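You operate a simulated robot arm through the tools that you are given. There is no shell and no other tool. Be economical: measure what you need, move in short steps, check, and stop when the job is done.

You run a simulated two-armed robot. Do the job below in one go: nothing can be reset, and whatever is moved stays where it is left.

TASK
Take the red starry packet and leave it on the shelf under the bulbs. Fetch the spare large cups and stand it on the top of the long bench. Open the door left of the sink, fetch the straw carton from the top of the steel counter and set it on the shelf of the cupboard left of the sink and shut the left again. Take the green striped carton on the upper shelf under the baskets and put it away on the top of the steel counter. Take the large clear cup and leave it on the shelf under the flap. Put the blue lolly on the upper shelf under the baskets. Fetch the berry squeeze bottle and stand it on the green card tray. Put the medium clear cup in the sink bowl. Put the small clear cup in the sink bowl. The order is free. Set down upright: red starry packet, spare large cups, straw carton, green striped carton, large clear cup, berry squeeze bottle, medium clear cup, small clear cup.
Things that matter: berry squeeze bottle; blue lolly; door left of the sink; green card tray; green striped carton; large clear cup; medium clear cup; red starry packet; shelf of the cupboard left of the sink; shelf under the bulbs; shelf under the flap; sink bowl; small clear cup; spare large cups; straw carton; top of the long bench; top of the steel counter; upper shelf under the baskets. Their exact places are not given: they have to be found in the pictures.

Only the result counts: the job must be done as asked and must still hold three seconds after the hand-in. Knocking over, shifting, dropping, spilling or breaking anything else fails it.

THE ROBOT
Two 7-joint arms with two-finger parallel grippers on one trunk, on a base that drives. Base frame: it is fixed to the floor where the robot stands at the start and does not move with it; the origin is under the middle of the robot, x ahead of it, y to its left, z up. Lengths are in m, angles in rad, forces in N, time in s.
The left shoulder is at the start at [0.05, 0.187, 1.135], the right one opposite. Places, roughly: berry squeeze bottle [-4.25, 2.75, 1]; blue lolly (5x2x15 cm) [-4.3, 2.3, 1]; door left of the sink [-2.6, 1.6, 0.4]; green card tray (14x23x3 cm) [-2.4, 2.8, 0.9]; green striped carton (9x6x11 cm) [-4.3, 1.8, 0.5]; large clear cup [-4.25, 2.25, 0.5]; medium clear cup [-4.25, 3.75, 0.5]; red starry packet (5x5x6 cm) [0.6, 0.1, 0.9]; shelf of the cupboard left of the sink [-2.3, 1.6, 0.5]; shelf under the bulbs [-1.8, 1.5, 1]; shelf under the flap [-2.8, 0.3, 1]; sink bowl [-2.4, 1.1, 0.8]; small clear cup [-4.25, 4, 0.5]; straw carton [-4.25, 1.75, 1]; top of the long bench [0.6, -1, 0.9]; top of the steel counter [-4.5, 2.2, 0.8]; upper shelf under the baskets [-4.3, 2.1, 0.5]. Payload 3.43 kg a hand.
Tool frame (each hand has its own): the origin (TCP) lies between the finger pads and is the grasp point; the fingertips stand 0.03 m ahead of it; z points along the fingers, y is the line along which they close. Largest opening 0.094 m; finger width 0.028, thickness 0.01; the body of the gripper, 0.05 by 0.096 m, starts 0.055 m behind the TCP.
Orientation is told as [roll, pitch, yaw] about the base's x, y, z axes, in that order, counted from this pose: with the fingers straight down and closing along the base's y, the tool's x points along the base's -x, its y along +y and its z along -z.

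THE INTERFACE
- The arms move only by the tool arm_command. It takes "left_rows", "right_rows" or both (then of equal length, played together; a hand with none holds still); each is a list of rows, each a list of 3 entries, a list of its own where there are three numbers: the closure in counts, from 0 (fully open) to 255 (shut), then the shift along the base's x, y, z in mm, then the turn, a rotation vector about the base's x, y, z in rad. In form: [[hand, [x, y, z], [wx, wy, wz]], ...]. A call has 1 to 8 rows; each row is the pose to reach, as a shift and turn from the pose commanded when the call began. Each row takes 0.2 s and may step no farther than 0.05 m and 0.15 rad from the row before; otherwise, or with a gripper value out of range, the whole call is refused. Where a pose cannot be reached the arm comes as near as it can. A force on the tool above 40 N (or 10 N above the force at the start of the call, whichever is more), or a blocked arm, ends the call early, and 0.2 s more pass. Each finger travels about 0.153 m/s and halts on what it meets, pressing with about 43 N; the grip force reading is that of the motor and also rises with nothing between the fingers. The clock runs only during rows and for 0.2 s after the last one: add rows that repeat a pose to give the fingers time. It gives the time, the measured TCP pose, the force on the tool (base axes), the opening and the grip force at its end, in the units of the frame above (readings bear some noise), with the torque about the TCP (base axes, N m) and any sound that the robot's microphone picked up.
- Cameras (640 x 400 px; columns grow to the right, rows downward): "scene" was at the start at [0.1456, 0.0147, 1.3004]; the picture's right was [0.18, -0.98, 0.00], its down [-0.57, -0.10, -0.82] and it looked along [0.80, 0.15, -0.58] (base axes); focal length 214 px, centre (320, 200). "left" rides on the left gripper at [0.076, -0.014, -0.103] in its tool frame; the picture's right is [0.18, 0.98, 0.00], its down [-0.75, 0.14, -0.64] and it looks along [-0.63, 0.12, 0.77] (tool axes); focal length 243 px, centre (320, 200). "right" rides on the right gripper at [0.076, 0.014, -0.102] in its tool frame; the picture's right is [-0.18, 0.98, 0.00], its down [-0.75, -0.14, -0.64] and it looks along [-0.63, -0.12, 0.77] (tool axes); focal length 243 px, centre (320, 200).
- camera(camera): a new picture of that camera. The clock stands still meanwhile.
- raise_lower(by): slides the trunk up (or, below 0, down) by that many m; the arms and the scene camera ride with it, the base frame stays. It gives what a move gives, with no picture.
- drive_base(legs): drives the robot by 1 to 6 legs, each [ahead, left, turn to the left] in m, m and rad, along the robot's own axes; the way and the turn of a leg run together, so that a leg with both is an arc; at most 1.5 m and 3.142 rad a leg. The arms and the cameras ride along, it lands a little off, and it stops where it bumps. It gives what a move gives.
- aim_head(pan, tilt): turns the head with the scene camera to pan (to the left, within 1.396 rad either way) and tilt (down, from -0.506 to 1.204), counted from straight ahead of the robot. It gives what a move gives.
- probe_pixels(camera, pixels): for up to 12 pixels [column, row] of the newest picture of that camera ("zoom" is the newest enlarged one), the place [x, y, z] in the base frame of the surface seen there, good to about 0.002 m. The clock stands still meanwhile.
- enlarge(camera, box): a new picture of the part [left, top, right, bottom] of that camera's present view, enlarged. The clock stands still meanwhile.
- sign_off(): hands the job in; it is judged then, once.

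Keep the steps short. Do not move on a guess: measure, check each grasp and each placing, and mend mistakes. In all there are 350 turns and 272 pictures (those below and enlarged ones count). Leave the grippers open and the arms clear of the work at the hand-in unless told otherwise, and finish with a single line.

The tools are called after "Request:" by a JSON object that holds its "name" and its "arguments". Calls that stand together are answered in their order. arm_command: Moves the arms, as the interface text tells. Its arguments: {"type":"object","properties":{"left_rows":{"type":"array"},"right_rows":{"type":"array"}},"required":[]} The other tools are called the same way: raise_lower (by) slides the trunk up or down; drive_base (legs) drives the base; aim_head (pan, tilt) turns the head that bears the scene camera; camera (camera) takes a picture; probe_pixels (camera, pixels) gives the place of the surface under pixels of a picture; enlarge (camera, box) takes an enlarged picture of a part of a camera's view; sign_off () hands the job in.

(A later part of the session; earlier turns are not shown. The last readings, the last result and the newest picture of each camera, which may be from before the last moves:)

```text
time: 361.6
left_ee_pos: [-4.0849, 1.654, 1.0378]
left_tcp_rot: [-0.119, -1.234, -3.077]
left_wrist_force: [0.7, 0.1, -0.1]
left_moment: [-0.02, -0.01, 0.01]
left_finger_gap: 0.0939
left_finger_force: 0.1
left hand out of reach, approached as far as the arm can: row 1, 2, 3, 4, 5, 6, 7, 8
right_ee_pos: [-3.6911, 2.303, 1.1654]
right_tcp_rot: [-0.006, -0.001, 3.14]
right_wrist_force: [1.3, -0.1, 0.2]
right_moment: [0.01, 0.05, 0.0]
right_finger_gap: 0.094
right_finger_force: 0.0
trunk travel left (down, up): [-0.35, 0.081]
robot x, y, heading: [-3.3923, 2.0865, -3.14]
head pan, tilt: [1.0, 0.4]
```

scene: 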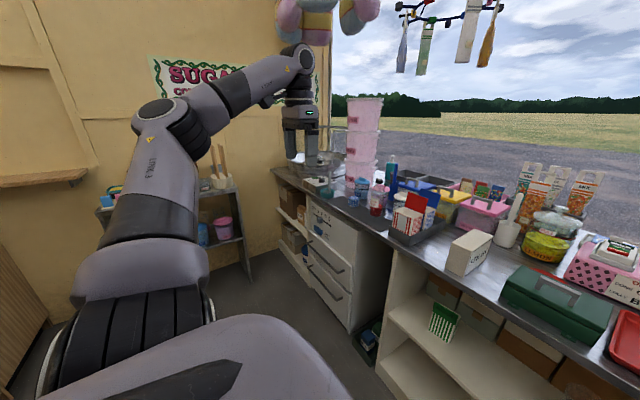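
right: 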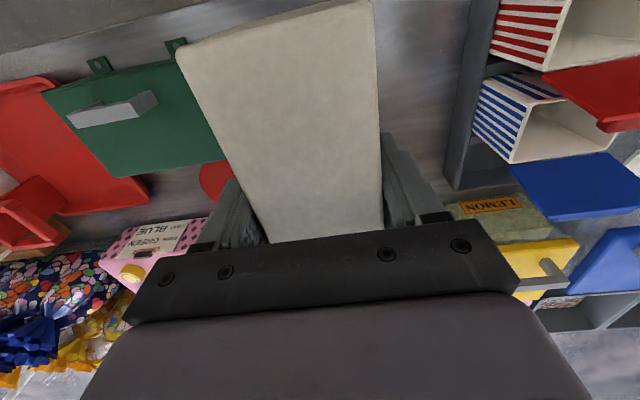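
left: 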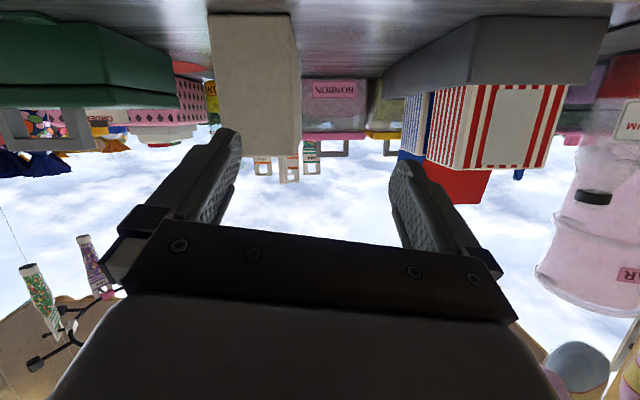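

The left arm is stuck in a bad IK branch. Turn to face along the free aisle (−y) and stretch the arm straight to reset it.

Request:
{"name": "drive_base", "arguments": {"legs": [[0.0, 0, 1.57]]}}

Request:
{"name": "arm_command", "arguments": {"left_rows": [[0, [0, -40, 0], [-0.14, 0, 0]], [0, [0, -80, 0], [-0.28, 0, 0]], [0, [0, -120, 10], [-0.42, 0, 0]], [0, [0, -160, 20], [-0.56, 0, 0]], [0, [0, -200, 30], [-0.7, 0, 0]], [0, [0, -240, 30], [-0.84, 0, 0]], [0, [0, -280, 30], [-0.98, 0, 0]], [0, [0, -320, 30], [-1.12, 0, 0]]]}}

Request:
{"name": "camera", "arguments": {"camera": "scene"}}

```text
time: 365.8
left_ee_pos: [-2.9568, 1.3986, 1.0366]
left_tcp_rot: [-0.12, -1.233, -1.498]
left_wrist_force: [-0.6, -0.2, -0.5]
left_moment: [0.0, -0.02, 0.03]
left_finger_gap: 0.0939
left_finger_force: 0.0
right_ee_pos: [-3.6061, 1.7897, 1.1651]
right_tcp_rot: [-0.007, 0.002, -1.565]
right_wrist_force: [-0.2, 0.2, -0.5]
right_moment: [-0.01, 0.0, -0.01]
right_finger_gap: 0.0942
right_finger_force: 0.0
trunk travel left (down, up): [-0.35, 0.081]
robot x, y, heading: [-3.3937, 2.0865, -1.567]
head pan, tilt: [1.0, 0.4]
```

```text
time: 367.6
left_ee_pos: [-3.0201, 1.3527, 1.1408]
left_tcp_rot: [3.119, -0.829, 1.536]
left_wrist_force: [0.2, 0.1, -1.1]
left_moment: [0.02, -0.04, 0.0]
left_finger_gap: 0.0943
left_finger_force: 0.0
left hand out of reach, approached as far as the arm can: row 3, 4, 5, 6, 7, 8
right_ee_pos: [-3.6047, 1.7888, 1.1651]
right_tcp_rot: [-0.01, 0.001, -1.564]
right_wrist_force: [0.6, -1.0, -0.5]
right_moment: [0.03, 0.08, 0.02]
right_finger_gap: 0.0941
right_finger_force: 0.1
trunk travel left (down, up): [-0.35, 0.081]
robot x, y, heading: [-3.3915, 2.0894, -1.564]
head pan, tilt: [1.0, 0.4]
```

```text
127 pictures are left
```

scene: 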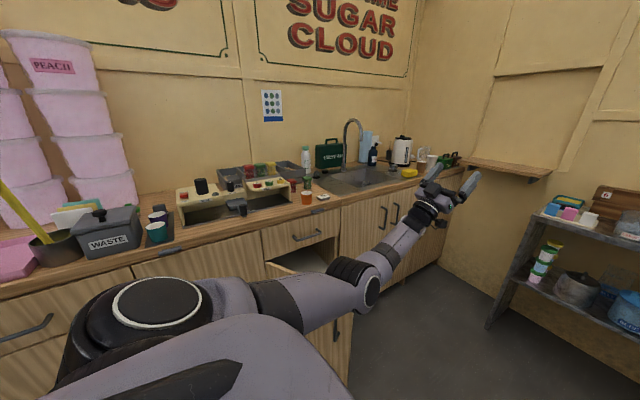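

The arm is straightened now. Fold it back to neutral with the proper bend: untilt stepwise while retracting.

Request:
{"name": "arm_command", "arguments": {"left_rows": [[0, [0, 15, 0], [0.14, 0, 0]], [0, [0, 30, 0], [0.28, 0, 0]], [0, [0, 45, 0], [0.42, 0, 0]], [0, [0, 60, 0], [0.56, 0, 0]], [0, [0, 75, 0], [0.7, 0, 0]], [0, [0, 90, 0], [0.84, 0, 0]], [0, [0, 105, 0], [0.98, 0, 0]], [0, [0, 120, 0], [1.12, 0, 0]]]}}

Request:
{"name": "camera", "arguments": {"camera": "scene"}}

```text
time: 369.4
left_ee_pos: [-3.0226, 1.4719, 1.14]
left_tcp_rot: [-0.113, -1.227, -1.507]
left_wrist_force: [-0.7, -0.8, -0.3]
left_moment: [0.01, 0.01, -0.03]
left_finger_gap: 0.0938
left_finger_force: 0.0
right_ee_pos: [-3.6078, 1.7901, 1.1652]
right_tcp_rot: [-0.007, 0.001, -1.567]
right_wrist_force: [0.0, -0.4, -0.1]
right_moment: [0.01, 0.01, 0.0]
right_finger_gap: 0.094
right_finger_force: 0.1
trunk travel left (down, up): [-0.35, 0.081]
robot x, y, heading: [-3.3934, 2.0866, -1.564]
head pan, tilt: [1.0, 0.4]
```

```text
126 pictures are left
```

scene: 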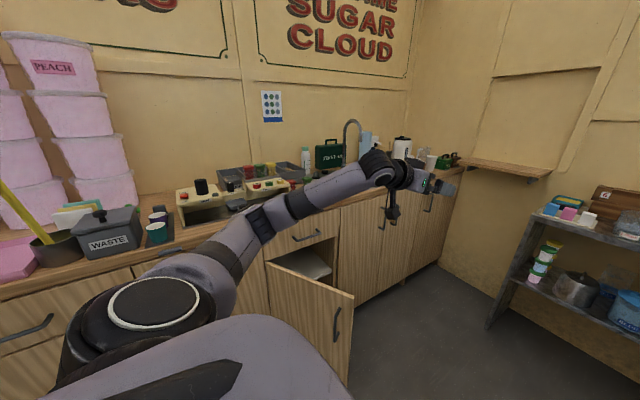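

No limits now. Bring it to the useful pose (0.51 ahead, 0.30 left, z≈0.97).

Request:
{"name": "arm_command", "arguments": {"left_rows": [[0, [-15, 22, -30], [0, 0, 0]], [0, [-30, 45, -60], [0, 0, 0]], [0, [-45, 67, -95], [0, 0, 0]], [0, [-60, 90, -130], [0, 0, 0]], [0, [-70, 105, -165], [0, 0, 0]]]}}

Request:
{"name": "camera", "arguments": {"camera": "scene"}}

```text
time: 370.6
left_ee_pos: [-3.0912, 1.5769, 0.9754]
left_tcp_rot: [-0.121, -1.234, -1.498]
left_wrist_force: [0.0, 0.2, -0.2]
left_moment: [0.0, -0.03, 0.02]
left_finger_gap: 0.0938
left_finger_force: 0.0
right_ee_pos: [-3.6063, 1.7899, 1.1658]
right_tcp_rot: [-0.008, 0.002, -1.566]
right_wrist_force: [0.1, 0.0, 0.0]
right_moment: [0.02, -0.02, 0.01]
right_finger_gap: 0.094
right_finger_force: 0.1
trunk travel left (down, up): [-0.35, 0.081]
robot x, y, heading: [-3.3967, 2.0893, -1.561]
head pan, tilt: [1.0, 0.4]
```

```text
125 pictures are left
```

scene: 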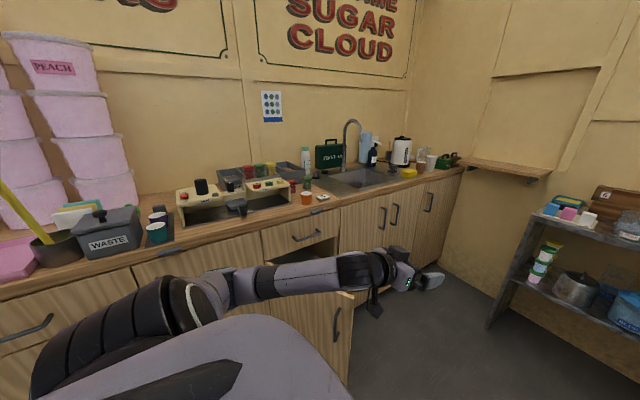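

Good. Turn back to face the counter and align with the carton's end.

Request:
{"name": "drive_base", "arguments": {"legs": [[0, 0, -1.578]]}}

Request:
{"name": "arm_command", "arguments": {"left_rows": [[0, [0, 0, -30], [0, 0, 0.03]], [0, [0, 0, -60], [0, 0, 0.06]], [0, [0, 0, -78], [0, 0, 0.06]]]}}

Request:
{"name": "camera", "arguments": {"camera": "left"}}

```text
time: 374.8
left_ee_pos: [-3.9056, 1.7852, 0.9746]
left_tcp_rot: [-0.119, -1.233, -3.073]
left_wrist_force: [1.5, -0.8, 0.5]
left_moment: [0.02, -0.05, -0.02]
left_finger_gap: 0.094
left_finger_force: 0.0
right_ee_pos: [-3.6927, 2.3008, 1.1642]
right_tcp_rot: [-0.009, 0.002, -3.138]
right_wrist_force: [-0.3, -0.1, 0.2]
right_moment: [0.04, -0.02, 0.0]
right_finger_gap: 0.0938
right_finger_force: 0.0
trunk travel left (down, up): [-0.35, 0.081]
robot x, y, heading: [-3.3943, 2.0913, -3.131]
head pan, tilt: [1.0, 0.4]
```

```text
time: 375.6
left_ee_pos: [-3.9055, 1.7845, 0.8965]
left_tcp_rot: [-0.118, -1.233, -3.01]
left_wrist_force: [-1.1, 1.1, 0.0]
left_moment: [-0.01, -0.03, 0.0]
left_finger_gap: 0.0937
left_finger_force: 0.1
right_ee_pos: [-3.693, 2.302, 1.1649]
right_tcp_rot: [-0.007, 0.002, -3.138]
right_wrist_force: [-0.2, 0.6, -0.2]
right_moment: [0.0, 0.02, 0.0]
right_finger_gap: 0.0941
right_finger_force: 0.1
trunk travel left (down, up): [-0.35, 0.081]
robot x, y, heading: [-3.3935, 2.0882, -3.134]
head pan, tilt: [1.0, 0.4]
```

```text
124 pictures are left
```

left: 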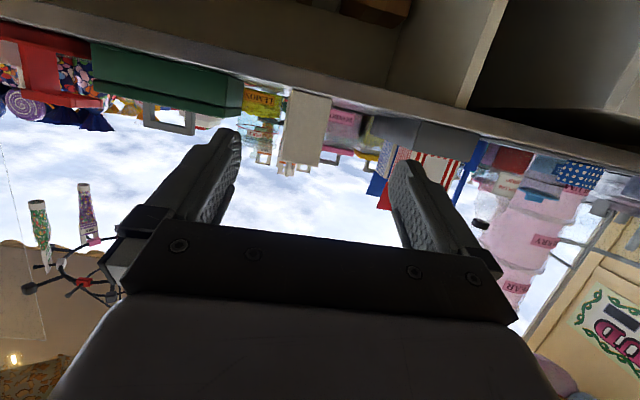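

Drive 0.18 ahead, then check.

Request:
{"name": "drive_base", "arguments": {"legs": [[0.18, 0, 0]]}}

Request:
{"name": "camera", "arguments": {"camera": "left"}}

Request:
{"name": "aim_head", "arguments": {"pan": 0.5, "tilt": 0.7}}

Request:
{"name": "camera", "arguments": {"camera": "scene"}}

```text
time: 377.1
left_ee_pos: [-4.0867, 1.7829, 0.8957]
left_tcp_rot: [-0.12, -1.232, -3.012]
left_wrist_force: [0.0, -0.3, -0.6]
left_moment: [-0.02, 0.01, 0.03]
left_finger_gap: 0.0939
left_finger_force: 0.1
right_ee_pos: [-3.874, 2.3001, 1.1652]
right_tcp_rot: [-0.006, 0.003, -3.136]
right_wrist_force: [-1.0, 0.3, -0.3]
right_moment: [0.03, 0.0, 0.02]
right_finger_gap: 0.0939
right_finger_force: 0.1
trunk travel left (down, up): [-0.35, 0.081]
robot x, y, heading: [-3.5769, 2.085, -3.135]
head pan, tilt: [1.0, 0.4]
```

```text
123 pictures are left
```

left: 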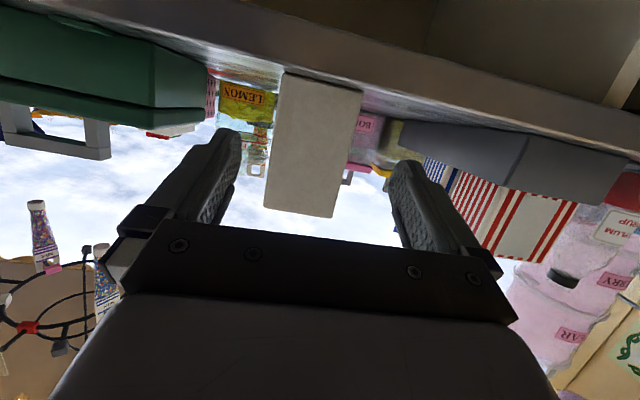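

```text
time: 378.1
left_ee_pos: [-4.0866, 1.783, 0.8967]
left_tcp_rot: [-0.12, -1.231, -3.008]
left_wrist_force: [0.0, 0.2, -0.5]
left_moment: [0.0, -0.01, 0.0]
left_finger_gap: 0.0944
left_finger_force: 0.1
right_ee_pos: [-3.874, 2.3003, 1.165]
right_tcp_rot: [-0.008, 0.003, -3.137]
right_wrist_force: [-0.8, 0.5, -0.7]
right_moment: [-0.02, -0.02, 0.02]
right_finger_gap: 0.0939
right_finger_force: 0.0
trunk travel left (down, up): [-0.35, 0.081]
robot x, y, heading: [-3.5742, 2.0889, -3.136]
head pan, tilt: [0.499, 0.7]
```

```text
122 pictures are left
```

scene: 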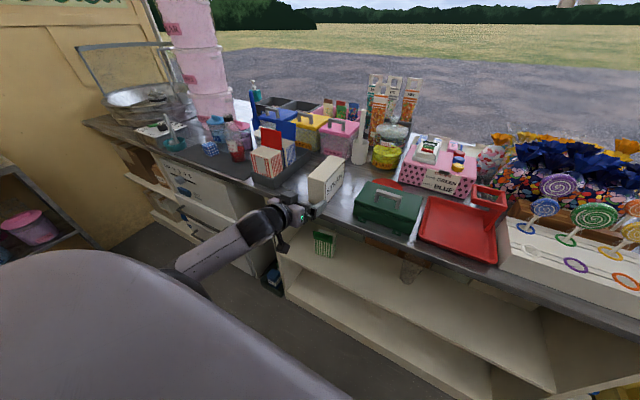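

Request:
{"name": "probe_pixels", "arguments": {"camera": "left", "pixels": [[280, 150], [350, 150], [315, 100], [315, 190], [270, 190], [335, 200]]}}

```text
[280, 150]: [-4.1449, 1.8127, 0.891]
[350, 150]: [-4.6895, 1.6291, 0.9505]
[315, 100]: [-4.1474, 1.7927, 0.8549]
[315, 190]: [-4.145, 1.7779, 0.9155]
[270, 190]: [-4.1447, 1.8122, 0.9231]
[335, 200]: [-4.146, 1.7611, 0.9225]
```

Carton end: x −4.145, y centre 1.786. Advance 85 mm and grip.

Request:
{"name": "arm_command", "arguments": {"left_rows": [[0, [-40, 3, 0], [0, 0, 0]], [0, [-85, 3, 0], [0, 0, 0]], [0, [-85, 3, 0], [0, 0, 0]], [120, [-85, 3, 0], [0, 0, 0]], [255, [-85, 3, 0], [0, 0, 0]], [255, [-85, 3, 0], [0, 0, 0]], [255, [-85, 3, 0], [0, 0, 0]]]}}

Request:
{"name": "camera", "arguments": {"camera": "left"}}

```text
time: 379.7
left_ee_pos: [-4.1706, 1.7865, 0.8961]
left_tcp_rot: [-0.119, -1.232, -3.01]
left_wrist_force: [-1.7, -1.0, 2.8]
left_moment: [-0.17, -0.08, -0.02]
left_finger_gap: 0.0626
left_finger_force: 43.2
right_ee_pos: [-3.874, 2.2992, 1.165]
right_tcp_rot: [-0.007, 0.002, -3.136]
right_wrist_force: [-0.4, 0.5, 0.0]
right_moment: [0.0, 0.01, -0.01]
right_finger_gap: 0.0943
right_finger_force: 0.1
trunk travel left (down, up): [-0.35, 0.081]
robot x, y, heading: [-3.5743, 2.0894, -3.135]
head pan, tilt: [0.499, 0.7]
```

```text
121 pictures are left
```

left: 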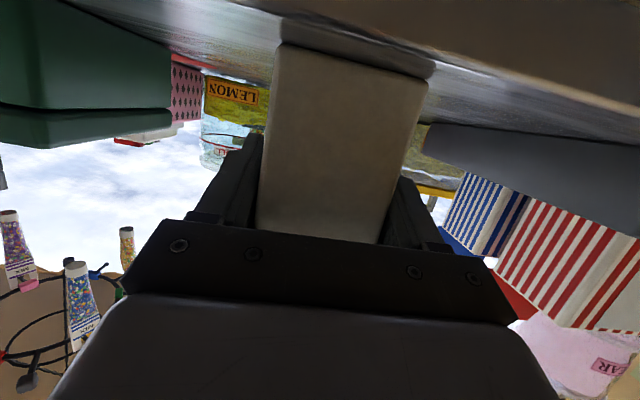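

Gripped (62.6 mm). Lift 4 cm, back out 0.2.

Request:
{"name": "arm_command", "arguments": {"left_rows": [[255, [0, 0, 20], [0, 0, 0]], [255, [0, 0, 45], [0, 0, 0]], [255, [0, 0, 60], [0, 0, 0]]]}}

Request:
{"name": "drive_base", "arguments": {"legs": [[-0.2, 0, 0]]}}

Request:
{"name": "camera", "arguments": {"camera": "scene"}}

```text
time: 380.5
left_ee_pos: [-4.1717, 1.7856, 0.9567]
left_tcp_rot: [-0.117, -1.228, -3.012]
left_wrist_force: [0.3, -0.2, -2.0]
left_moment: [0.02, -0.09, -0.03]
left_finger_gap: 0.0622
left_finger_force: 43.6
right_ee_pos: [-3.8737, 2.2997, 1.1657]
right_tcp_rot: [-0.007, 0.003, -3.137]
right_wrist_force: [-0.5, -0.5, 0.5]
right_moment: [0.0, -0.01, 0.03]
right_finger_gap: 0.0941
right_finger_force: 0.1
trunk travel left (down, up): [-0.35, 0.081]
robot x, y, heading: [-3.5733, 2.0861, -3.137]
head pan, tilt: [0.499, 0.7]
```

```text
time: 382.1
left_ee_pos: [-3.9731, 1.788, 0.9564]
left_tcp_rot: [-0.122, -1.232, -3.01]
left_wrist_force: [0.0, 0.1, -1.8]
left_moment: [0.0, -0.08, 0.04]
left_finger_gap: 0.0625
left_finger_force: 43.4
right_ee_pos: [-3.6755, 2.3011, 1.165]
right_tcp_rot: [-0.006, -0.002, -3.139]
right_wrist_force: [-0.6, -0.6, 1.4]
right_moment: [-0.02, 0.0, -0.02]
right_finger_gap: 0.0941
right_finger_force: 0.0
trunk travel left (down, up): [-0.35, 0.081]
robot x, y, heading: [-3.3757, 2.0911, -3.133]
head pan, tilt: [0.499, 0.7]
```

```text
120 pictures are left
```

scene: 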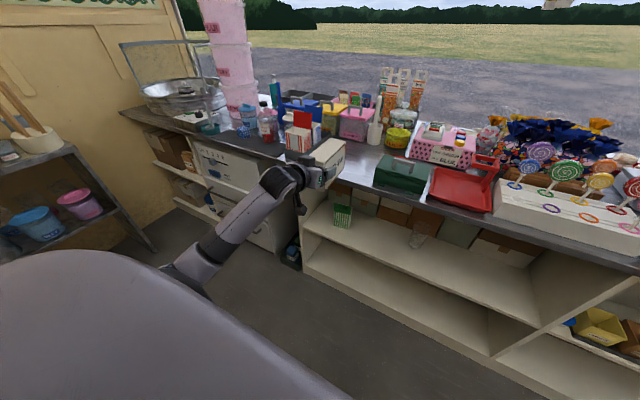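

Box held level. Retract it and raise a little so it clears during the turn.

Request:
{"name": "arm_command", "arguments": {"left_rows": [[255, [40, 0, 15], [0, 0, 0]], [255, [80, 0, 30], [0, 0, 0]], [255, [110, 0, 50], [0, 0, 0]]]}}

Request:
{"name": "drive_base", "arguments": {"legs": [[-0.02, 0.25, 0], [0, 0, 3.135]]}}

Request:
{"name": "aim_head", "arguments": {"pan": 0.35, "tilt": 0.8}}

Request:
{"name": "camera", "arguments": {"camera": "scene"}}

```text
time: 382.9
left_ee_pos: [-3.8625, 1.7874, 1.0058]
left_tcp_rot: [-0.118, -1.23, -3.009]
left_wrist_force: [0.2, 0.6, -2.0]
left_moment: [0.03, -0.14, 0.0]
left_finger_gap: 0.0625
left_finger_force: 43.0
right_ee_pos: [-3.6759, 2.302, 1.1657]
right_tcp_rot: [-0.008, 0.002, -3.14]
right_wrist_force: [0.0, -0.1, 0.1]
right_moment: [0.02, -0.02, 0.01]
right_finger_gap: 0.0941
right_finger_force: 0.1
trunk travel left (down, up): [-0.35, 0.081]
robot x, y, heading: [-3.3751, 2.0938, -3.132]
head pan, tilt: [0.499, 0.7]
```

```text
time: 391.9
left_ee_pos: [-2.86, 2.1239, 1.0064]
left_tcp_rot: [-0.121, -1.231, 0.099]
left_wrist_force: [0.5, 0.2, -1.9]
left_moment: [0.02, 0.1, -0.02]
left_finger_gap: 0.0622
left_finger_force: 42.8
right_ee_pos: [-3.0628, 1.6182, 1.1665]
right_tcp_rot: [-0.008, 0.002, -0.027]
right_wrist_force: [-0.3, 0.0, -0.1]
right_moment: [-0.01, -0.02, -0.01]
right_finger_gap: 0.0938
right_finger_force: 0.1
trunk travel left (down, up): [-0.35, 0.081]
robot x, y, heading: [-3.3553, 1.8369, -0.025]
head pan, tilt: [0.499, 0.7]
```

```text
time: 392.6
left_ee_pos: [-2.8604, 2.1256, 1.006]
left_tcp_rot: [-0.121, -1.23, 0.1]
left_wrist_force: [0.3, -0.1, -1.9]
left_moment: [0.02, 0.12, -0.01]
left_finger_gap: 0.062
left_finger_force: 42.5
right_ee_pos: [-3.0622, 1.6167, 1.1643]
right_tcp_rot: [-0.006, 0.002, -0.028]
right_wrist_force: [-0.3, 0.2, 0.2]
right_moment: [-0.01, -0.02, 0.0]
right_finger_gap: 0.0937
right_finger_force: 0.0
trunk travel left (down, up): [-0.35, 0.081]
robot x, y, heading: [-3.3553, 1.8382, -0.027]
head pan, tilt: [0.351, 0.799]
```

```text
119 pictures are left
```

scene: 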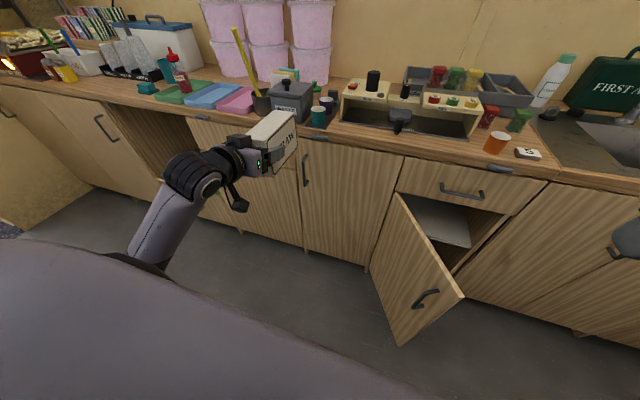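

Request:
{"name": "probe_pixels", "arguments": {"camera": "scene", "pixels": [[150, 255], [190, 190], [230, 205], [460, 295], [400, 195], [405, 340], [275, 140], [440, 220], [245, 165]]}}

Request:
{"name": "aim_head", "arguments": {"pan": 1.1, "tilt": 0.9}}

Request:
{"name": "camera", "arguments": {"camera": "scene"}}

```text
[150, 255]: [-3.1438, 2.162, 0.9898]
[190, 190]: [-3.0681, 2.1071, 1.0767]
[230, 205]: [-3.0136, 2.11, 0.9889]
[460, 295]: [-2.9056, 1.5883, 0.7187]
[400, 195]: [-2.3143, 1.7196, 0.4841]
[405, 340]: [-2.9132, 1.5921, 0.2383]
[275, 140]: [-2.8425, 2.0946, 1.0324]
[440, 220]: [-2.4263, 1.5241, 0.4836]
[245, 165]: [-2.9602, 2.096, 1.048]
```

```text
time: 393.7
left_ee_pos: [-2.8596, 2.1251, 1.0059]
left_tcp_rot: [-0.121, -1.23, 0.1]
left_wrist_force: [-0.9, 1.2, -1.4]
left_moment: [0.0, 0.06, -0.01]
left_finger_gap: 0.062
left_finger_force: 43.5
right_ee_pos: [-3.0631, 1.6181, 1.1656]
right_tcp_rot: [-0.008, 0.001, -0.029]
right_wrist_force: [0.3, 0.1, -0.7]
right_moment: [-0.01, -0.02, -0.01]
right_finger_gap: 0.0941
right_finger_force: 0.1
trunk travel left (down, up): [-0.35, 0.081]
robot x, y, heading: [-3.3547, 1.8388, -0.03]
head pan, tilt: [1.1, 0.901]
```

```text
118 pictures are left
```

scene: 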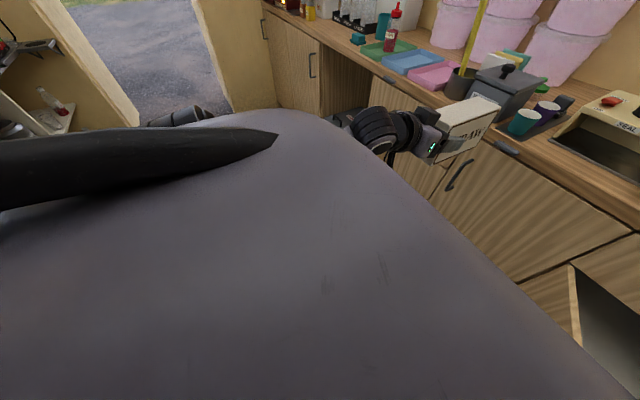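

Door tip is at (−2.91, 1.59). I'll insert along y≈1.47, right of it. Strafe there with the box still high.

Request:
{"name": "drive_base", "arguments": {"legs": [[0, 0, 0.028], [0, -0.668, 0]]}}

Request:
{"name": "aim_head", "arguments": {"pan": 0.4, "tilt": 0.85}}

Request:
{"name": "camera", "arguments": {"camera": "scene"}}

```text
time: 397.8
left_ee_pos: [-2.8655, 1.472, 1.0061]
left_tcp_rot: [-0.119, -1.23, 0.124]
left_wrist_force: [0.7, -0.2, -2.1]
left_moment: [0.02, 0.11, -0.02]
left_finger_gap: 0.0621
left_finger_force: 43.2
right_ee_pos: [-3.056, 0.9589, 1.1645]
right_tcp_rot: [-0.006, 0.001, 0.0]
right_wrist_force: [0.8, -0.8, 1.0]
right_moment: [0.05, 0.0, -0.01]
right_finger_gap: 0.0938
right_finger_force: 0.1
trunk travel left (down, up): [-0.35, 0.081]
robot x, y, heading: [-3.3501, 1.1771, 0.004]
head pan, tilt: [1.1, 0.901]
```

```text
time: 398.9
left_ee_pos: [-2.8645, 1.4734, 1.0066]
left_tcp_rot: [-0.121, -1.231, 0.125]
left_wrist_force: [1.0, -0.1, -1.9]
left_moment: [0.01, 0.07, 0.01]
left_finger_gap: 0.0622
left_finger_force: 43.1
right_ee_pos: [-3.0557, 0.9607, 1.1643]
right_tcp_rot: [-0.007, 0.003, -0.002]
right_wrist_force: [-0.4, 0.5, 0.4]
right_moment: [-0.01, 0.03, 0.03]
right_finger_gap: 0.094
right_finger_force: 0.1
trunk travel left (down, up): [-0.35, 0.081]
robot x, y, heading: [-3.3586, 1.1765, -0.002]
head pan, tilt: [0.4, 0.85]
```

```text
117 pictures are left
```

scene: 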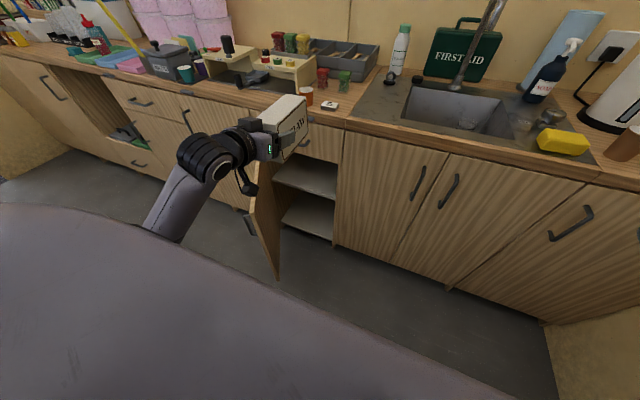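

Lower the trunk 0.34.

Request:
{"name": "raise_lower", "arguments": {"by": -0.34}}

Request:
{"name": "camera", "arguments": {"camera": "scene"}}

Request:
{"name": "camera", "arguments": {"camera": "left"}}

```text
time: 402.2
left_ee_pos: [-2.8657, 1.473, 0.6645]
left_tcp_rot: [-0.12, -1.232, 0.127]
left_wrist_force: [-0.6, 0.3, -1.8]
left_moment: [0.01, 0.08, -0.02]
left_finger_gap: 0.0621
left_finger_force: 42.8
right_ee_pos: [-3.0567, 0.9609, 0.8251]
right_tcp_rot: [-0.007, 0.003, -0.002]
right_wrist_force: [0.1, 0.8, -0.6]
right_moment: [-0.05, 0.02, 0.0]
right_finger_gap: 0.0944
right_finger_force: 0.0
trunk travel left (down, up): [-0.01, 0.421]
robot x, y, heading: [-3.3557, 1.1761, 0.001]
head pan, tilt: [0.4, 0.85]
```

```text
116 pictures are left
```

scene: 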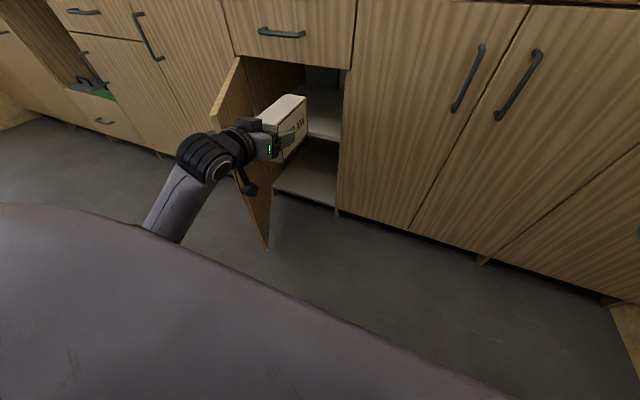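

```text
115 pictures are left
```

left: 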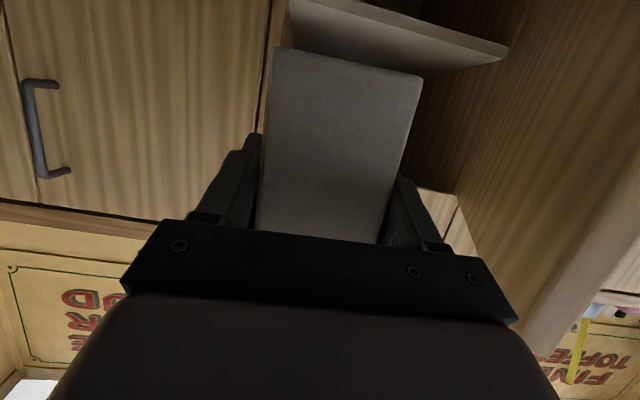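

Lower the hand to z≈0.562 and recheck.

Request:
{"name": "arm_command", "arguments": {"left_rows": [[255, [0, 0, -35], [0, 0, 0]], [255, [0, 0, -70], [0, 0, 0]], [255, [0, 0, -102], [0, 0, 0]]]}}

Request:
{"name": "camera", "arguments": {"camera": "scene"}}

```text
time: 403.0
left_ee_pos: [-2.8663, 1.4727, 0.5624]
left_tcp_rot: [-0.116, -1.231, 0.123]
left_wrist_force: [-0.2, -0.2, -1.4]
left_moment: [-0.03, 0.1, -0.01]
left_finger_gap: 0.0622
left_finger_force: 43.1
right_ee_pos: [-3.056, 0.9602, 0.8253]
right_tcp_rot: [-0.007, 0.002, -0.001]
right_wrist_force: [0.4, 1.0, -0.5]
right_moment: [0.0, 0.01, -0.03]
right_finger_gap: 0.0937
right_finger_force: 0.0
trunk travel left (down, up): [-0.01, 0.421]
robot x, y, heading: [-3.3525, 1.1741, 0.003]
head pan, tilt: [0.4, 0.85]
```

```text
114 pictures are left
```

scene: 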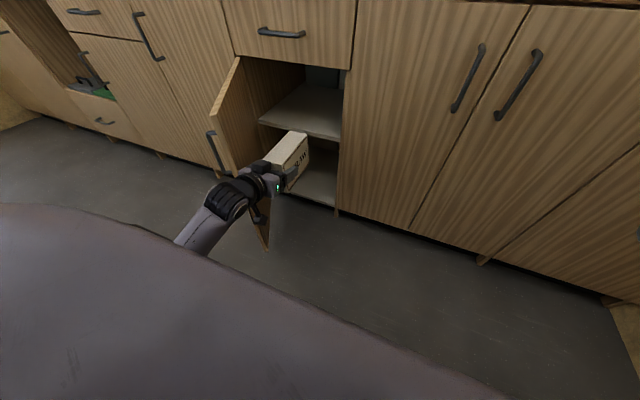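

Drive ahead 0.15, check clearances at the opening.

Request:
{"name": "drive_base", "arguments": {"legs": [[0.15, 0, 0]]}}

Request:
{"name": "camera", "arguments": {"camera": "scene"}}

Request:
{"name": "camera", "arguments": {"camera": "left"}}

```text
time: 404.4
left_ee_pos: [-2.7152, 1.4743, 0.5617]
left_tcp_rot: [-0.119, -1.23, 0.126]
left_wrist_force: [0.1, -0.3, -1.6]
left_moment: [0.04, 0.15, 0.01]
left_finger_gap: 0.0619
left_finger_force: 42.4
right_ee_pos: [-2.9054, 0.9607, 0.8252]
right_tcp_rot: [-0.007, 0.001, -0.002]
right_wrist_force: [0.3, 0.1, -0.1]
right_moment: [0.01, 0.0, -0.03]
right_finger_gap: 0.0938
right_finger_force: 0.0
trunk travel left (down, up): [-0.01, 0.421]
robot x, y, heading: [-3.2041, 1.1732, 0.003]
head pan, tilt: [0.4, 0.85]
```

```text
113 pictures are left
```

scene: 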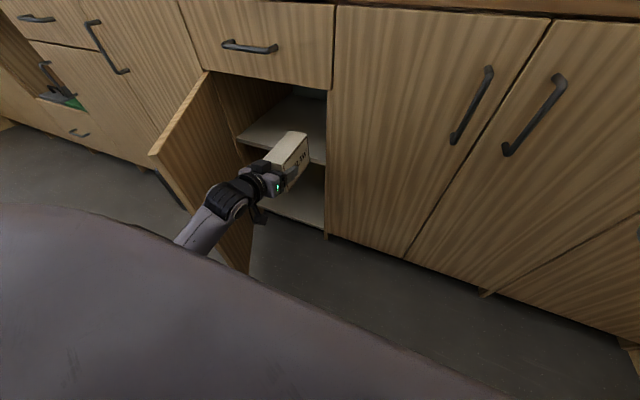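

```text
112 pictures are left
```

left: 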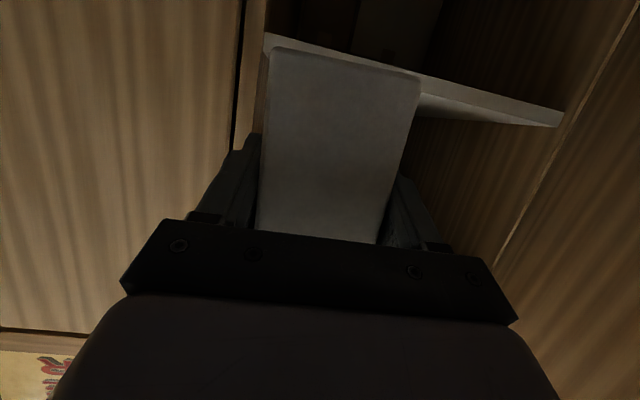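

Shift +35 mm in y for more margin on the right jamb, then advance into the cupboard.

Request:
{"name": "arm_command", "arguments": {"left_rows": [[255, [0, 18, 0], [0, 0, 0]], [255, [0, 35, 0], [0, 0, 0]]]}}

Request:
{"name": "drive_base", "arguments": {"legs": [[0.12, 0, 0]]}}

Request:
{"name": "camera", "arguments": {"camera": "scene"}}

Request:
{"name": "camera", "arguments": {"camera": "left"}}

```text
time: 405.0
left_ee_pos: [-2.7143, 1.5099, 0.5627]
left_tcp_rot: [-0.121, -1.231, 0.126]
left_wrist_force: [0.2, 0.3, -1.1]
left_moment: [0.01, 0.11, -0.02]
left_finger_gap: 0.0618
left_finger_force: 43.0
right_ee_pos: [-2.9061, 0.9611, 0.8244]
right_tcp_rot: [-0.007, 0.001, -0.001]
right_wrist_force: [-1.7, -0.2, 0.3]
right_moment: [-0.01, -0.05, -0.01]
right_finger_gap: 0.0939
right_finger_force: 0.1
trunk travel left (down, up): [-0.01, 0.421]
robot x, y, heading: [-3.2023, 1.1746, 0.001]
head pan, tilt: [0.4, 0.85]
```

```text
time: 406.2
left_ee_pos: [-2.5955, 1.5093, 0.5624]
left_tcp_rot: [-0.122, -1.229, 0.126]
left_wrist_force: [-0.2, 0.3, -2.6]
left_moment: [-0.02, 0.12, 0.01]
left_finger_gap: 0.0621
left_finger_force: 43.4
right_ee_pos: [-2.7862, 0.9605, 0.8258]
right_tcp_rot: [-0.007, 0.002, -0.002]
right_wrist_force: [-0.1, -0.4, -0.8]
right_moment: [0.02, 0.01, -0.02]
right_finger_gap: 0.0938
right_finger_force: 0.0
trunk travel left (down, up): [-0.01, 0.421]
robot x, y, heading: [-3.0806, 1.175, 0.008]
head pan, tilt: [0.4, 0.85]
```

```text
111 pictures are left
```

scene: 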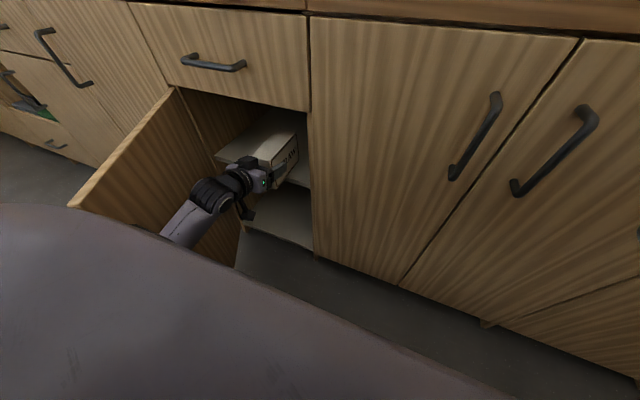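

```text
110 pictures are left
```

left: 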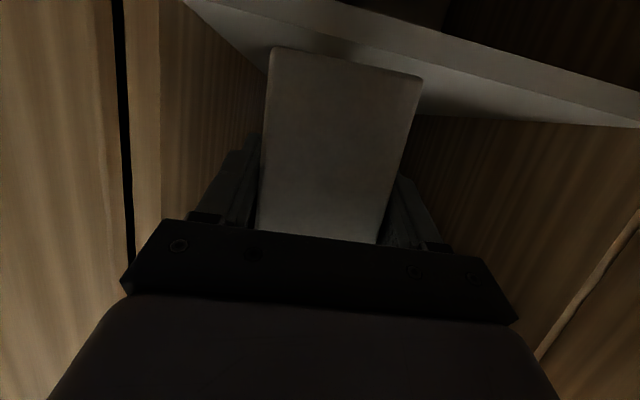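

Box is over the shelf. Push on 0.1 with the arm, then lower.

Request:
{"name": "arm_command", "arguments": {"left_rows": [[255, [35, 0, 0], [0, 0, 0]], [255, [70, 0, 0], [0, 0, 0]], [255, [100, 0, 0], [0, 0, 0]], [255, [100, 0, -10], [0, 0, 0]], [255, [100, 0, -18], [0, 0, 0]], [255, [100, 0, -22], [0, 0, 0]]]}}

Request:
{"name": "camera", "arguments": {"camera": "left"}}

```text
time: 407.6
left_ee_pos: [-2.4913, 1.51, 0.5389]
left_tcp_rot: [-0.116, -1.232, 0.124]
left_wrist_force: [-0.4, -0.4, -2.1]
left_moment: [0.03, 0.1, 0.01]
left_finger_gap: 0.0622
left_finger_force: 42.9
right_ee_pos: [-2.7829, 0.9606, 0.824]
right_tcp_rot: [-0.007, 0.001, -0.006]
right_wrist_force: [1.1, 0.7, -0.5]
right_moment: [0.01, 0.01, 0.0]
right_finger_gap: 0.0941
right_finger_force: 0.0
trunk travel left (down, up): [-0.01, 0.421]
robot x, y, heading: [-3.0796, 1.1766, -0.0]
head pan, tilt: [0.4, 0.85]
```

```text
109 pictures are left
```

left: 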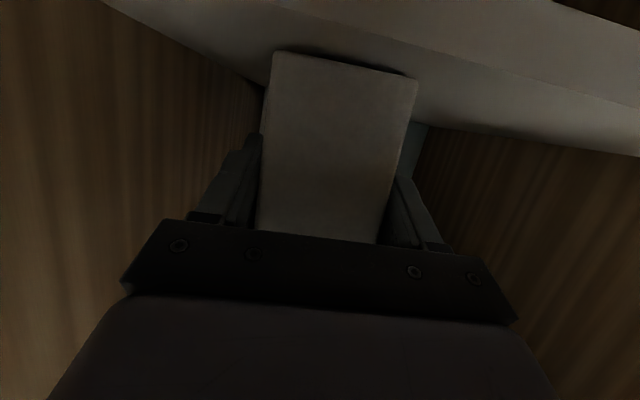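

Continue lowering to contact (expected ≈0.537).

Request:
{"name": "arm_command", "arguments": {"left_rows": [[255, [0, 0, -2], [0, 0, 0]], [255, [0, 0, -4], [0, 0, 0]], [255, [0, 0, -6], [0, 0, 0]], [255, [0, 0, -7], [0, 0, 0]]]}}

```text
time: 408.6
left_ee_pos: [-2.4952, 1.5073, 0.5368]
left_tcp_rot: [-0.117, -1.239, 0.123]
left_wrist_force: [-1.0, 0.2, 13.1]
left_moment: [0.4, 0.49, 0.04]
left_finger_gap: 0.0622
left_finger_force: 42.9
right_ee_pos: [-2.7862, 0.9602, 0.826]
right_tcp_rot: [-0.006, 0.0, -0.001]
right_wrist_force: [1.2, 0.5, 0.6]
right_moment: [-0.04, 0.01, 0.02]
right_finger_gap: 0.0941
right_finger_force: 0.0
trunk travel left (down, up): [-0.01, 0.421]
robot x, y, heading: [-3.0885, 1.1741, 0.001]
head pan, tilt: [0.4, 0.85]
```

Contact 13 N. Open and withdraw straight back.

Request:
{"name": "arm_command", "arguments": {"left_rows": [[170, [0, 0, 3], [0, 0, 0]], [80, [0, 0, 5], [0, 0, 0]], [0, [0, 0, 6], [0, 0, 0]], [0, [0, 0, 6], [0, 0, 0]], [0, [-40, 0, 10], [0, 0, 0]], [0, [-80, 0, 15], [0, 0, 0]], [0, [-110, 0, 20], [0, 0, 0]]]}}

Request:
{"name": "drive_base", "arguments": {"legs": [[-0.28, 0, 0]]}}

Request:
{"name": "camera", "arguments": {"camera": "left"}}

Request:
{"name": "camera", "arguments": {"camera": "scene"}}

```text
time: 410.2
left_ee_pos: [-2.6062, 1.5094, 0.5538]
left_tcp_rot: [-0.119, -1.23, 0.125]
left_wrist_force: [-0.9, -0.2, 0.4]
left_moment: [-0.01, -0.01, 0.01]
left_finger_gap: 0.0941
left_finger_force: 0.1
right_ee_pos: [-2.7862, 0.9602, 0.8241]
right_tcp_rot: [-0.007, 0.0, 0.0]
right_wrist_force: [0.3, -0.4, 0.1]
right_moment: [-0.04, 0.01, 0.01]
right_finger_gap: 0.0937
right_finger_force: 0.1
trunk travel left (down, up): [-0.01, 0.421]
robot x, y, heading: [-3.0871, 1.1768, 0.001]
head pan, tilt: [0.4, 0.85]
```

```text
time: 412.1
left_ee_pos: [-2.8838, 1.5099, 0.5536]
left_tcp_rot: [-0.121, -1.231, 0.129]
left_wrist_force: [0.1, -0.2, -0.5]
left_moment: [0.01, 0.01, -0.01]
left_finger_gap: 0.094
left_finger_force: 0.1
right_ee_pos: [-3.0634, 0.9614, 0.8254]
right_tcp_rot: [-0.007, 0.001, -0.001]
right_wrist_force: [0.9, 0.3, -0.4]
right_moment: [0.0, 0.01, 0.0]
right_finger_gap: 0.0941
right_finger_force: 0.0
trunk travel left (down, up): [-0.01, 0.421]
robot x, y, heading: [-3.3593, 1.1722, 0.006]
head pan, tilt: [0.4, 0.85]
```

```text
108 pictures are left
```

left: 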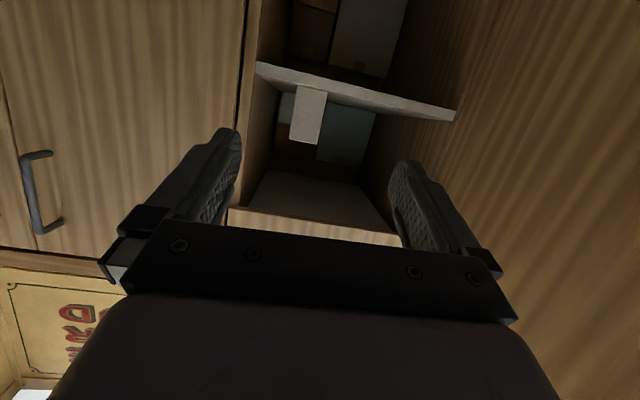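

```text
107 pictures are left
```

scene: 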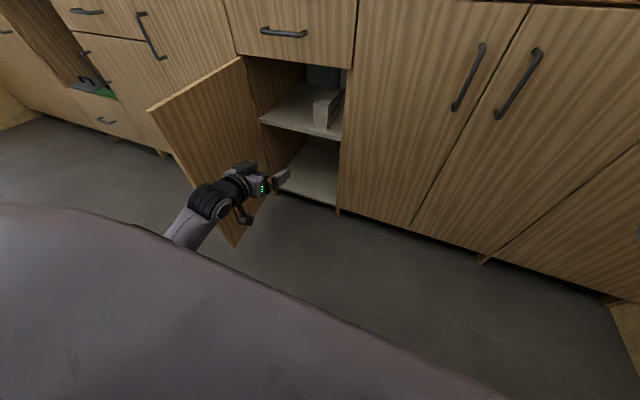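

STRAW carton stands on the shelf. Now close the door: verify carton and door positions first.

Request:
{"name": "probe_pixels", "arguments": {"camera": "scene", "pixels": [[320, 118], [335, 110], [330, 98], [317, 105], [150, 108], [242, 60], [240, 240], [300, 125], [320, 75]]}}

Request:
{"name": "enlarge", "arguments": {"camera": "scene", "box": [230, 40, 380, 220]}}

```text
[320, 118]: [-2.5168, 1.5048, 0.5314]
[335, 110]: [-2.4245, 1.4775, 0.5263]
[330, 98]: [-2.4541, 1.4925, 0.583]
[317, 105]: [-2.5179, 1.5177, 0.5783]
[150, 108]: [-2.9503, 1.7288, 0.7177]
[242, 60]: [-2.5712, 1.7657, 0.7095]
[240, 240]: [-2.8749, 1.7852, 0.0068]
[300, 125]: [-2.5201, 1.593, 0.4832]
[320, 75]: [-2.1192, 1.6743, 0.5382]
```

```text
2.22 times, centred on (305, 130) of scene
```

zoom: 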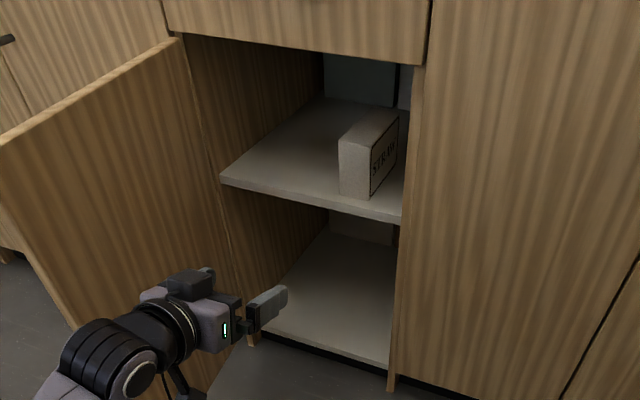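

Carton fully inside (front x −2.518). Door tip now at (−2.95, 1.73). Close the gripper, go round the tip to the left side.

Request:
{"name": "drive_base", "arguments": {"legs": [[-0.2, 0, 0], [0, 0.47, 0], [0.19, 0, 0]]}}

Request:
{"name": "arm_command", "arguments": {"left_rows": [[150, [0, 0, 20], [0, 0, 0]], [255, [0, 0, 40], [0, 0, 0]], [255, [0, 0, 40], [0, 0, 0]]]}}

Request:
{"name": "camera", "arguments": {"camera": "scene"}}

```text
time: 417.3
left_ee_pos: [-2.897, 1.9769, 0.5527]
left_tcp_rot: [-0.12, -1.23, 0.127]
left_wrist_force: [0.1, 0.1, -0.1]
left_moment: [0.0, 0.03, -0.01]
left_finger_gap: 0.0939
left_finger_force: 0.0
right_ee_pos: [-3.0773, 1.429, 0.8254]
right_tcp_rot: [-0.008, 0.003, -0.001]
right_wrist_force: [-0.6, -0.4, -0.5]
right_moment: [0.04, 0.02, 0.02]
right_finger_gap: 0.0941
right_finger_force: 0.0
trunk travel left (down, up): [-0.01, 0.421]
robot x, y, heading: [-3.3749, 1.6397, 0.0]
head pan, tilt: [0.4, 0.85]
```

```text
time: 418.1
left_ee_pos: [-2.898, 1.9782, 0.5939]
left_tcp_rot: [-0.12, -1.232, 0.125]
left_wrist_force: [-0.5, -0.4, 0.7]
left_moment: [-0.02, 0.0, 0.02]
left_finger_gap: 0.0
left_finger_force: 32.7
right_ee_pos: [-3.0766, 1.4281, 0.8256]
right_tcp_rot: [-0.007, 0.002, 0.002]
right_wrist_force: [-0.4, -0.4, 1.0]
right_moment: [0.02, 0.01, 0.01]
right_finger_gap: 0.094
right_finger_force: 0.0
trunk travel left (down, up): [-0.01, 0.421]
robot x, y, heading: [-3.3741, 1.6435, 0.003]
head pan, tilt: [0.4, 0.85]
```

```text
105 pictures are left
```

scene: 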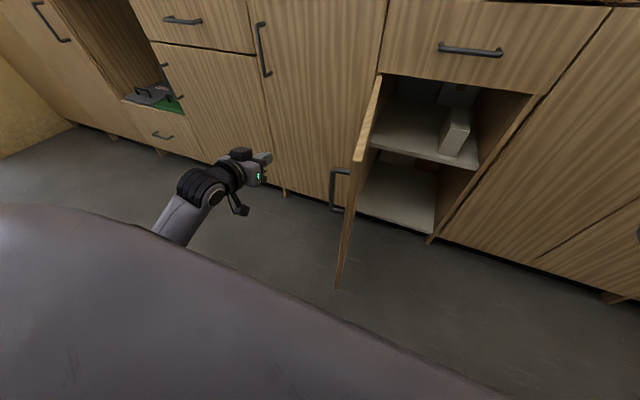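

Raise the hand above handle level (z≈0.68) and sweep the door shut along its arc.

Request:
{"name": "arm_command", "arguments": {"left_rows": [[255, [0, 0, 45], [0, 0, 0]], [255, [0, 0, 84], [0, 0, 0]]]}}

Request:
{"name": "drive_base", "arguments": {"legs": [[0, -0.3, 0], [0.04, -0.06, 0], [0.05, -0.06, 0], [0.06, -0.05, 0], [0.07, -0.03, 0]]}}

Request:
{"name": "camera", "arguments": {"camera": "scene"}}

```text
time: 418.7
left_ee_pos: [-2.8976, 1.9782, 0.6782]
left_tcp_rot: [-0.123, -1.227, 0.128]
left_wrist_force: [0.5, 0.3, -0.5]
left_moment: [0.0, -0.02, 0.03]
left_finger_gap: 0.0
left_finger_force: 33.1
right_ee_pos: [-3.0768, 1.4279, 0.825]
right_tcp_rot: [-0.007, 0.0, 0.0]
right_wrist_force: [-0.4, -0.2, 0.7]
right_moment: [0.01, -0.01, 0.0]
right_finger_gap: 0.094
right_finger_force: 0.1
trunk travel left (down, up): [-0.01, 0.421]
robot x, y, heading: [-3.3754, 1.6409, 0.009]
head pan, tilt: [0.4, 0.85]
```

```text
time: 423.3
left_ee_pos: [-2.6761, 1.4767, 0.6767]
left_tcp_rot: [-0.12, -1.23, 0.126]
left_wrist_force: [0.4, -1.2, 0.1]
left_moment: [0.02, 0.01, 0.02]
left_finger_gap: 0.0
left_finger_force: 33.1
right_ee_pos: [-2.8573, 0.9272, 0.8241]
right_tcp_rot: [-0.007, 0.001, -0.001]
right_wrist_force: [0.0, 0.3, -1.2]
right_moment: [0.0, -0.01, -0.04]
right_finger_gap: 0.0939
right_finger_force: 0.1
trunk travel left (down, up): [-0.01, 0.421]
robot x, y, heading: [-3.1554, 1.1386, 0.002]
head pan, tilt: [0.4, 0.85]
```

```text
104 pictures are left
```

scene: 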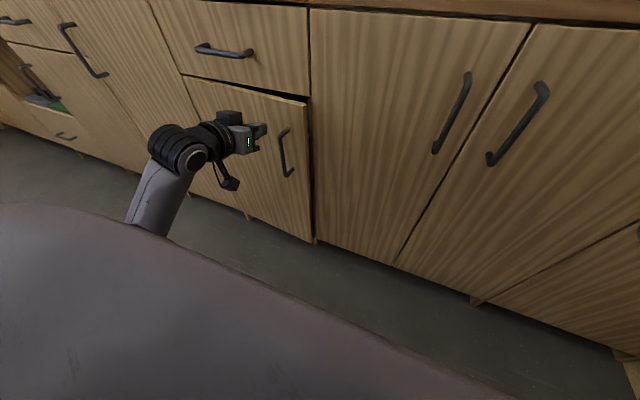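

Almost shut. Push the last part with the arm until it seats.

Request:
{"name": "arm_command", "arguments": {"left_rows": [[255, [30, 0, 0], [0, 0, 0]], [255, [55, 0, 0], [0, 0, 0]], [255, [75, 0, 0], [0, 0, 0]], [255, [84, 0, 0], [0, 0, 0]]]}}

Request:
{"name": "camera", "arguments": {"camera": "scene"}}

```text
time: 424.2
left_ee_pos: [-2.6013, 1.4765, 0.6765]
left_tcp_rot: [-0.123, -1.227, 0.129]
left_wrist_force: [-10.9, 0.2, 1.9]
left_moment: [-0.02, -0.13, -0.01]
left_finger_gap: 0.0
left_finger_force: 32.8
right_ee_pos: [-2.8565, 0.9276, 0.8243]
right_tcp_rot: [-0.008, 0.0, 0.0]
right_wrist_force: [1.0, -0.7, 0.9]
right_moment: [-0.03, 0.04, 0.02]
right_finger_gap: 0.094
right_finger_force: 0.0
trunk travel left (down, up): [-0.01, 0.421]
robot x, y, heading: [-3.1558, 1.1419, 0.002]
head pan, tilt: [0.4, 0.85]
stopped in row 4 (left hand): the force on the tool passed its limit (the readings are from after the stop); the commanded pose is now the measured one
```

```text
103 pictures are left
```

scene: 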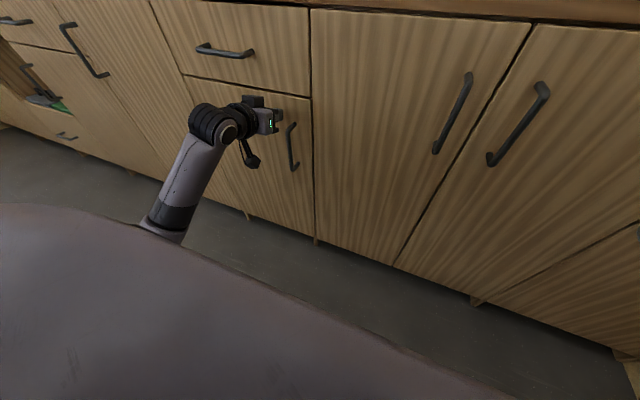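

Door appears shut. Back off and verify flushness.

Request:
{"name": "drive_base", "arguments": {"legs": [[-0.25, 0, 0]]}}

Request:
{"name": "camera", "arguments": {"camera": "scene"}}

```text
time: 426.0
left_ee_pos: [-2.8504, 1.4765, 0.6755]
left_tcp_rot: [-0.123, -1.226, 0.126]
left_wrist_force: [0.8, -0.1, 0.5]
left_moment: [-0.03, 0.0, 0.02]
left_finger_gap: 0.0
left_finger_force: 32.8
right_ee_pos: [-3.1059, 0.9283, 0.8255]
right_tcp_rot: [-0.008, 0.002, -0.002]
right_wrist_force: [-0.3, -0.1, -0.5]
right_moment: [-0.03, 0.0, 0.02]
right_finger_gap: 0.094
right_finger_force: 0.0
trunk travel left (down, up): [-0.01, 0.421]
robot x, y, heading: [-3.4053, 1.1414, 0.003]
head pan, tilt: [0.4, 0.85]
```

```text
102 pictures are left
```

scene: 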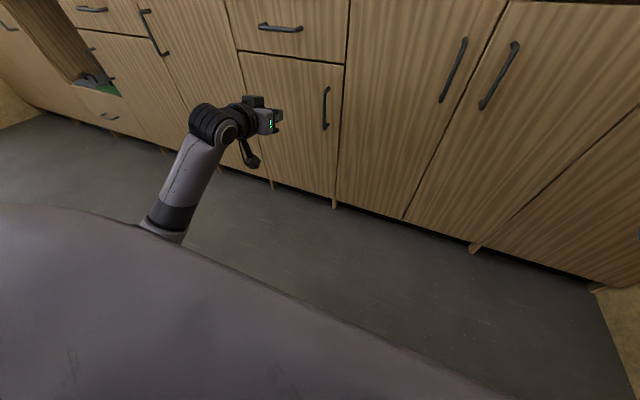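

Request:
{"name": "probe_pixels", "arguments": {"camera": "scene", "pixels": [[335, 110], [335, 80], [320, 160], [355, 110], [300, 62], [290, 90]]}}

```text
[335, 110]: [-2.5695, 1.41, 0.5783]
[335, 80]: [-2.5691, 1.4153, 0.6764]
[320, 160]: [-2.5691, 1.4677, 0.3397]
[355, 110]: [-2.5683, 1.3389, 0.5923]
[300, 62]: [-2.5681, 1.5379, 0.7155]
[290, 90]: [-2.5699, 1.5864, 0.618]
```

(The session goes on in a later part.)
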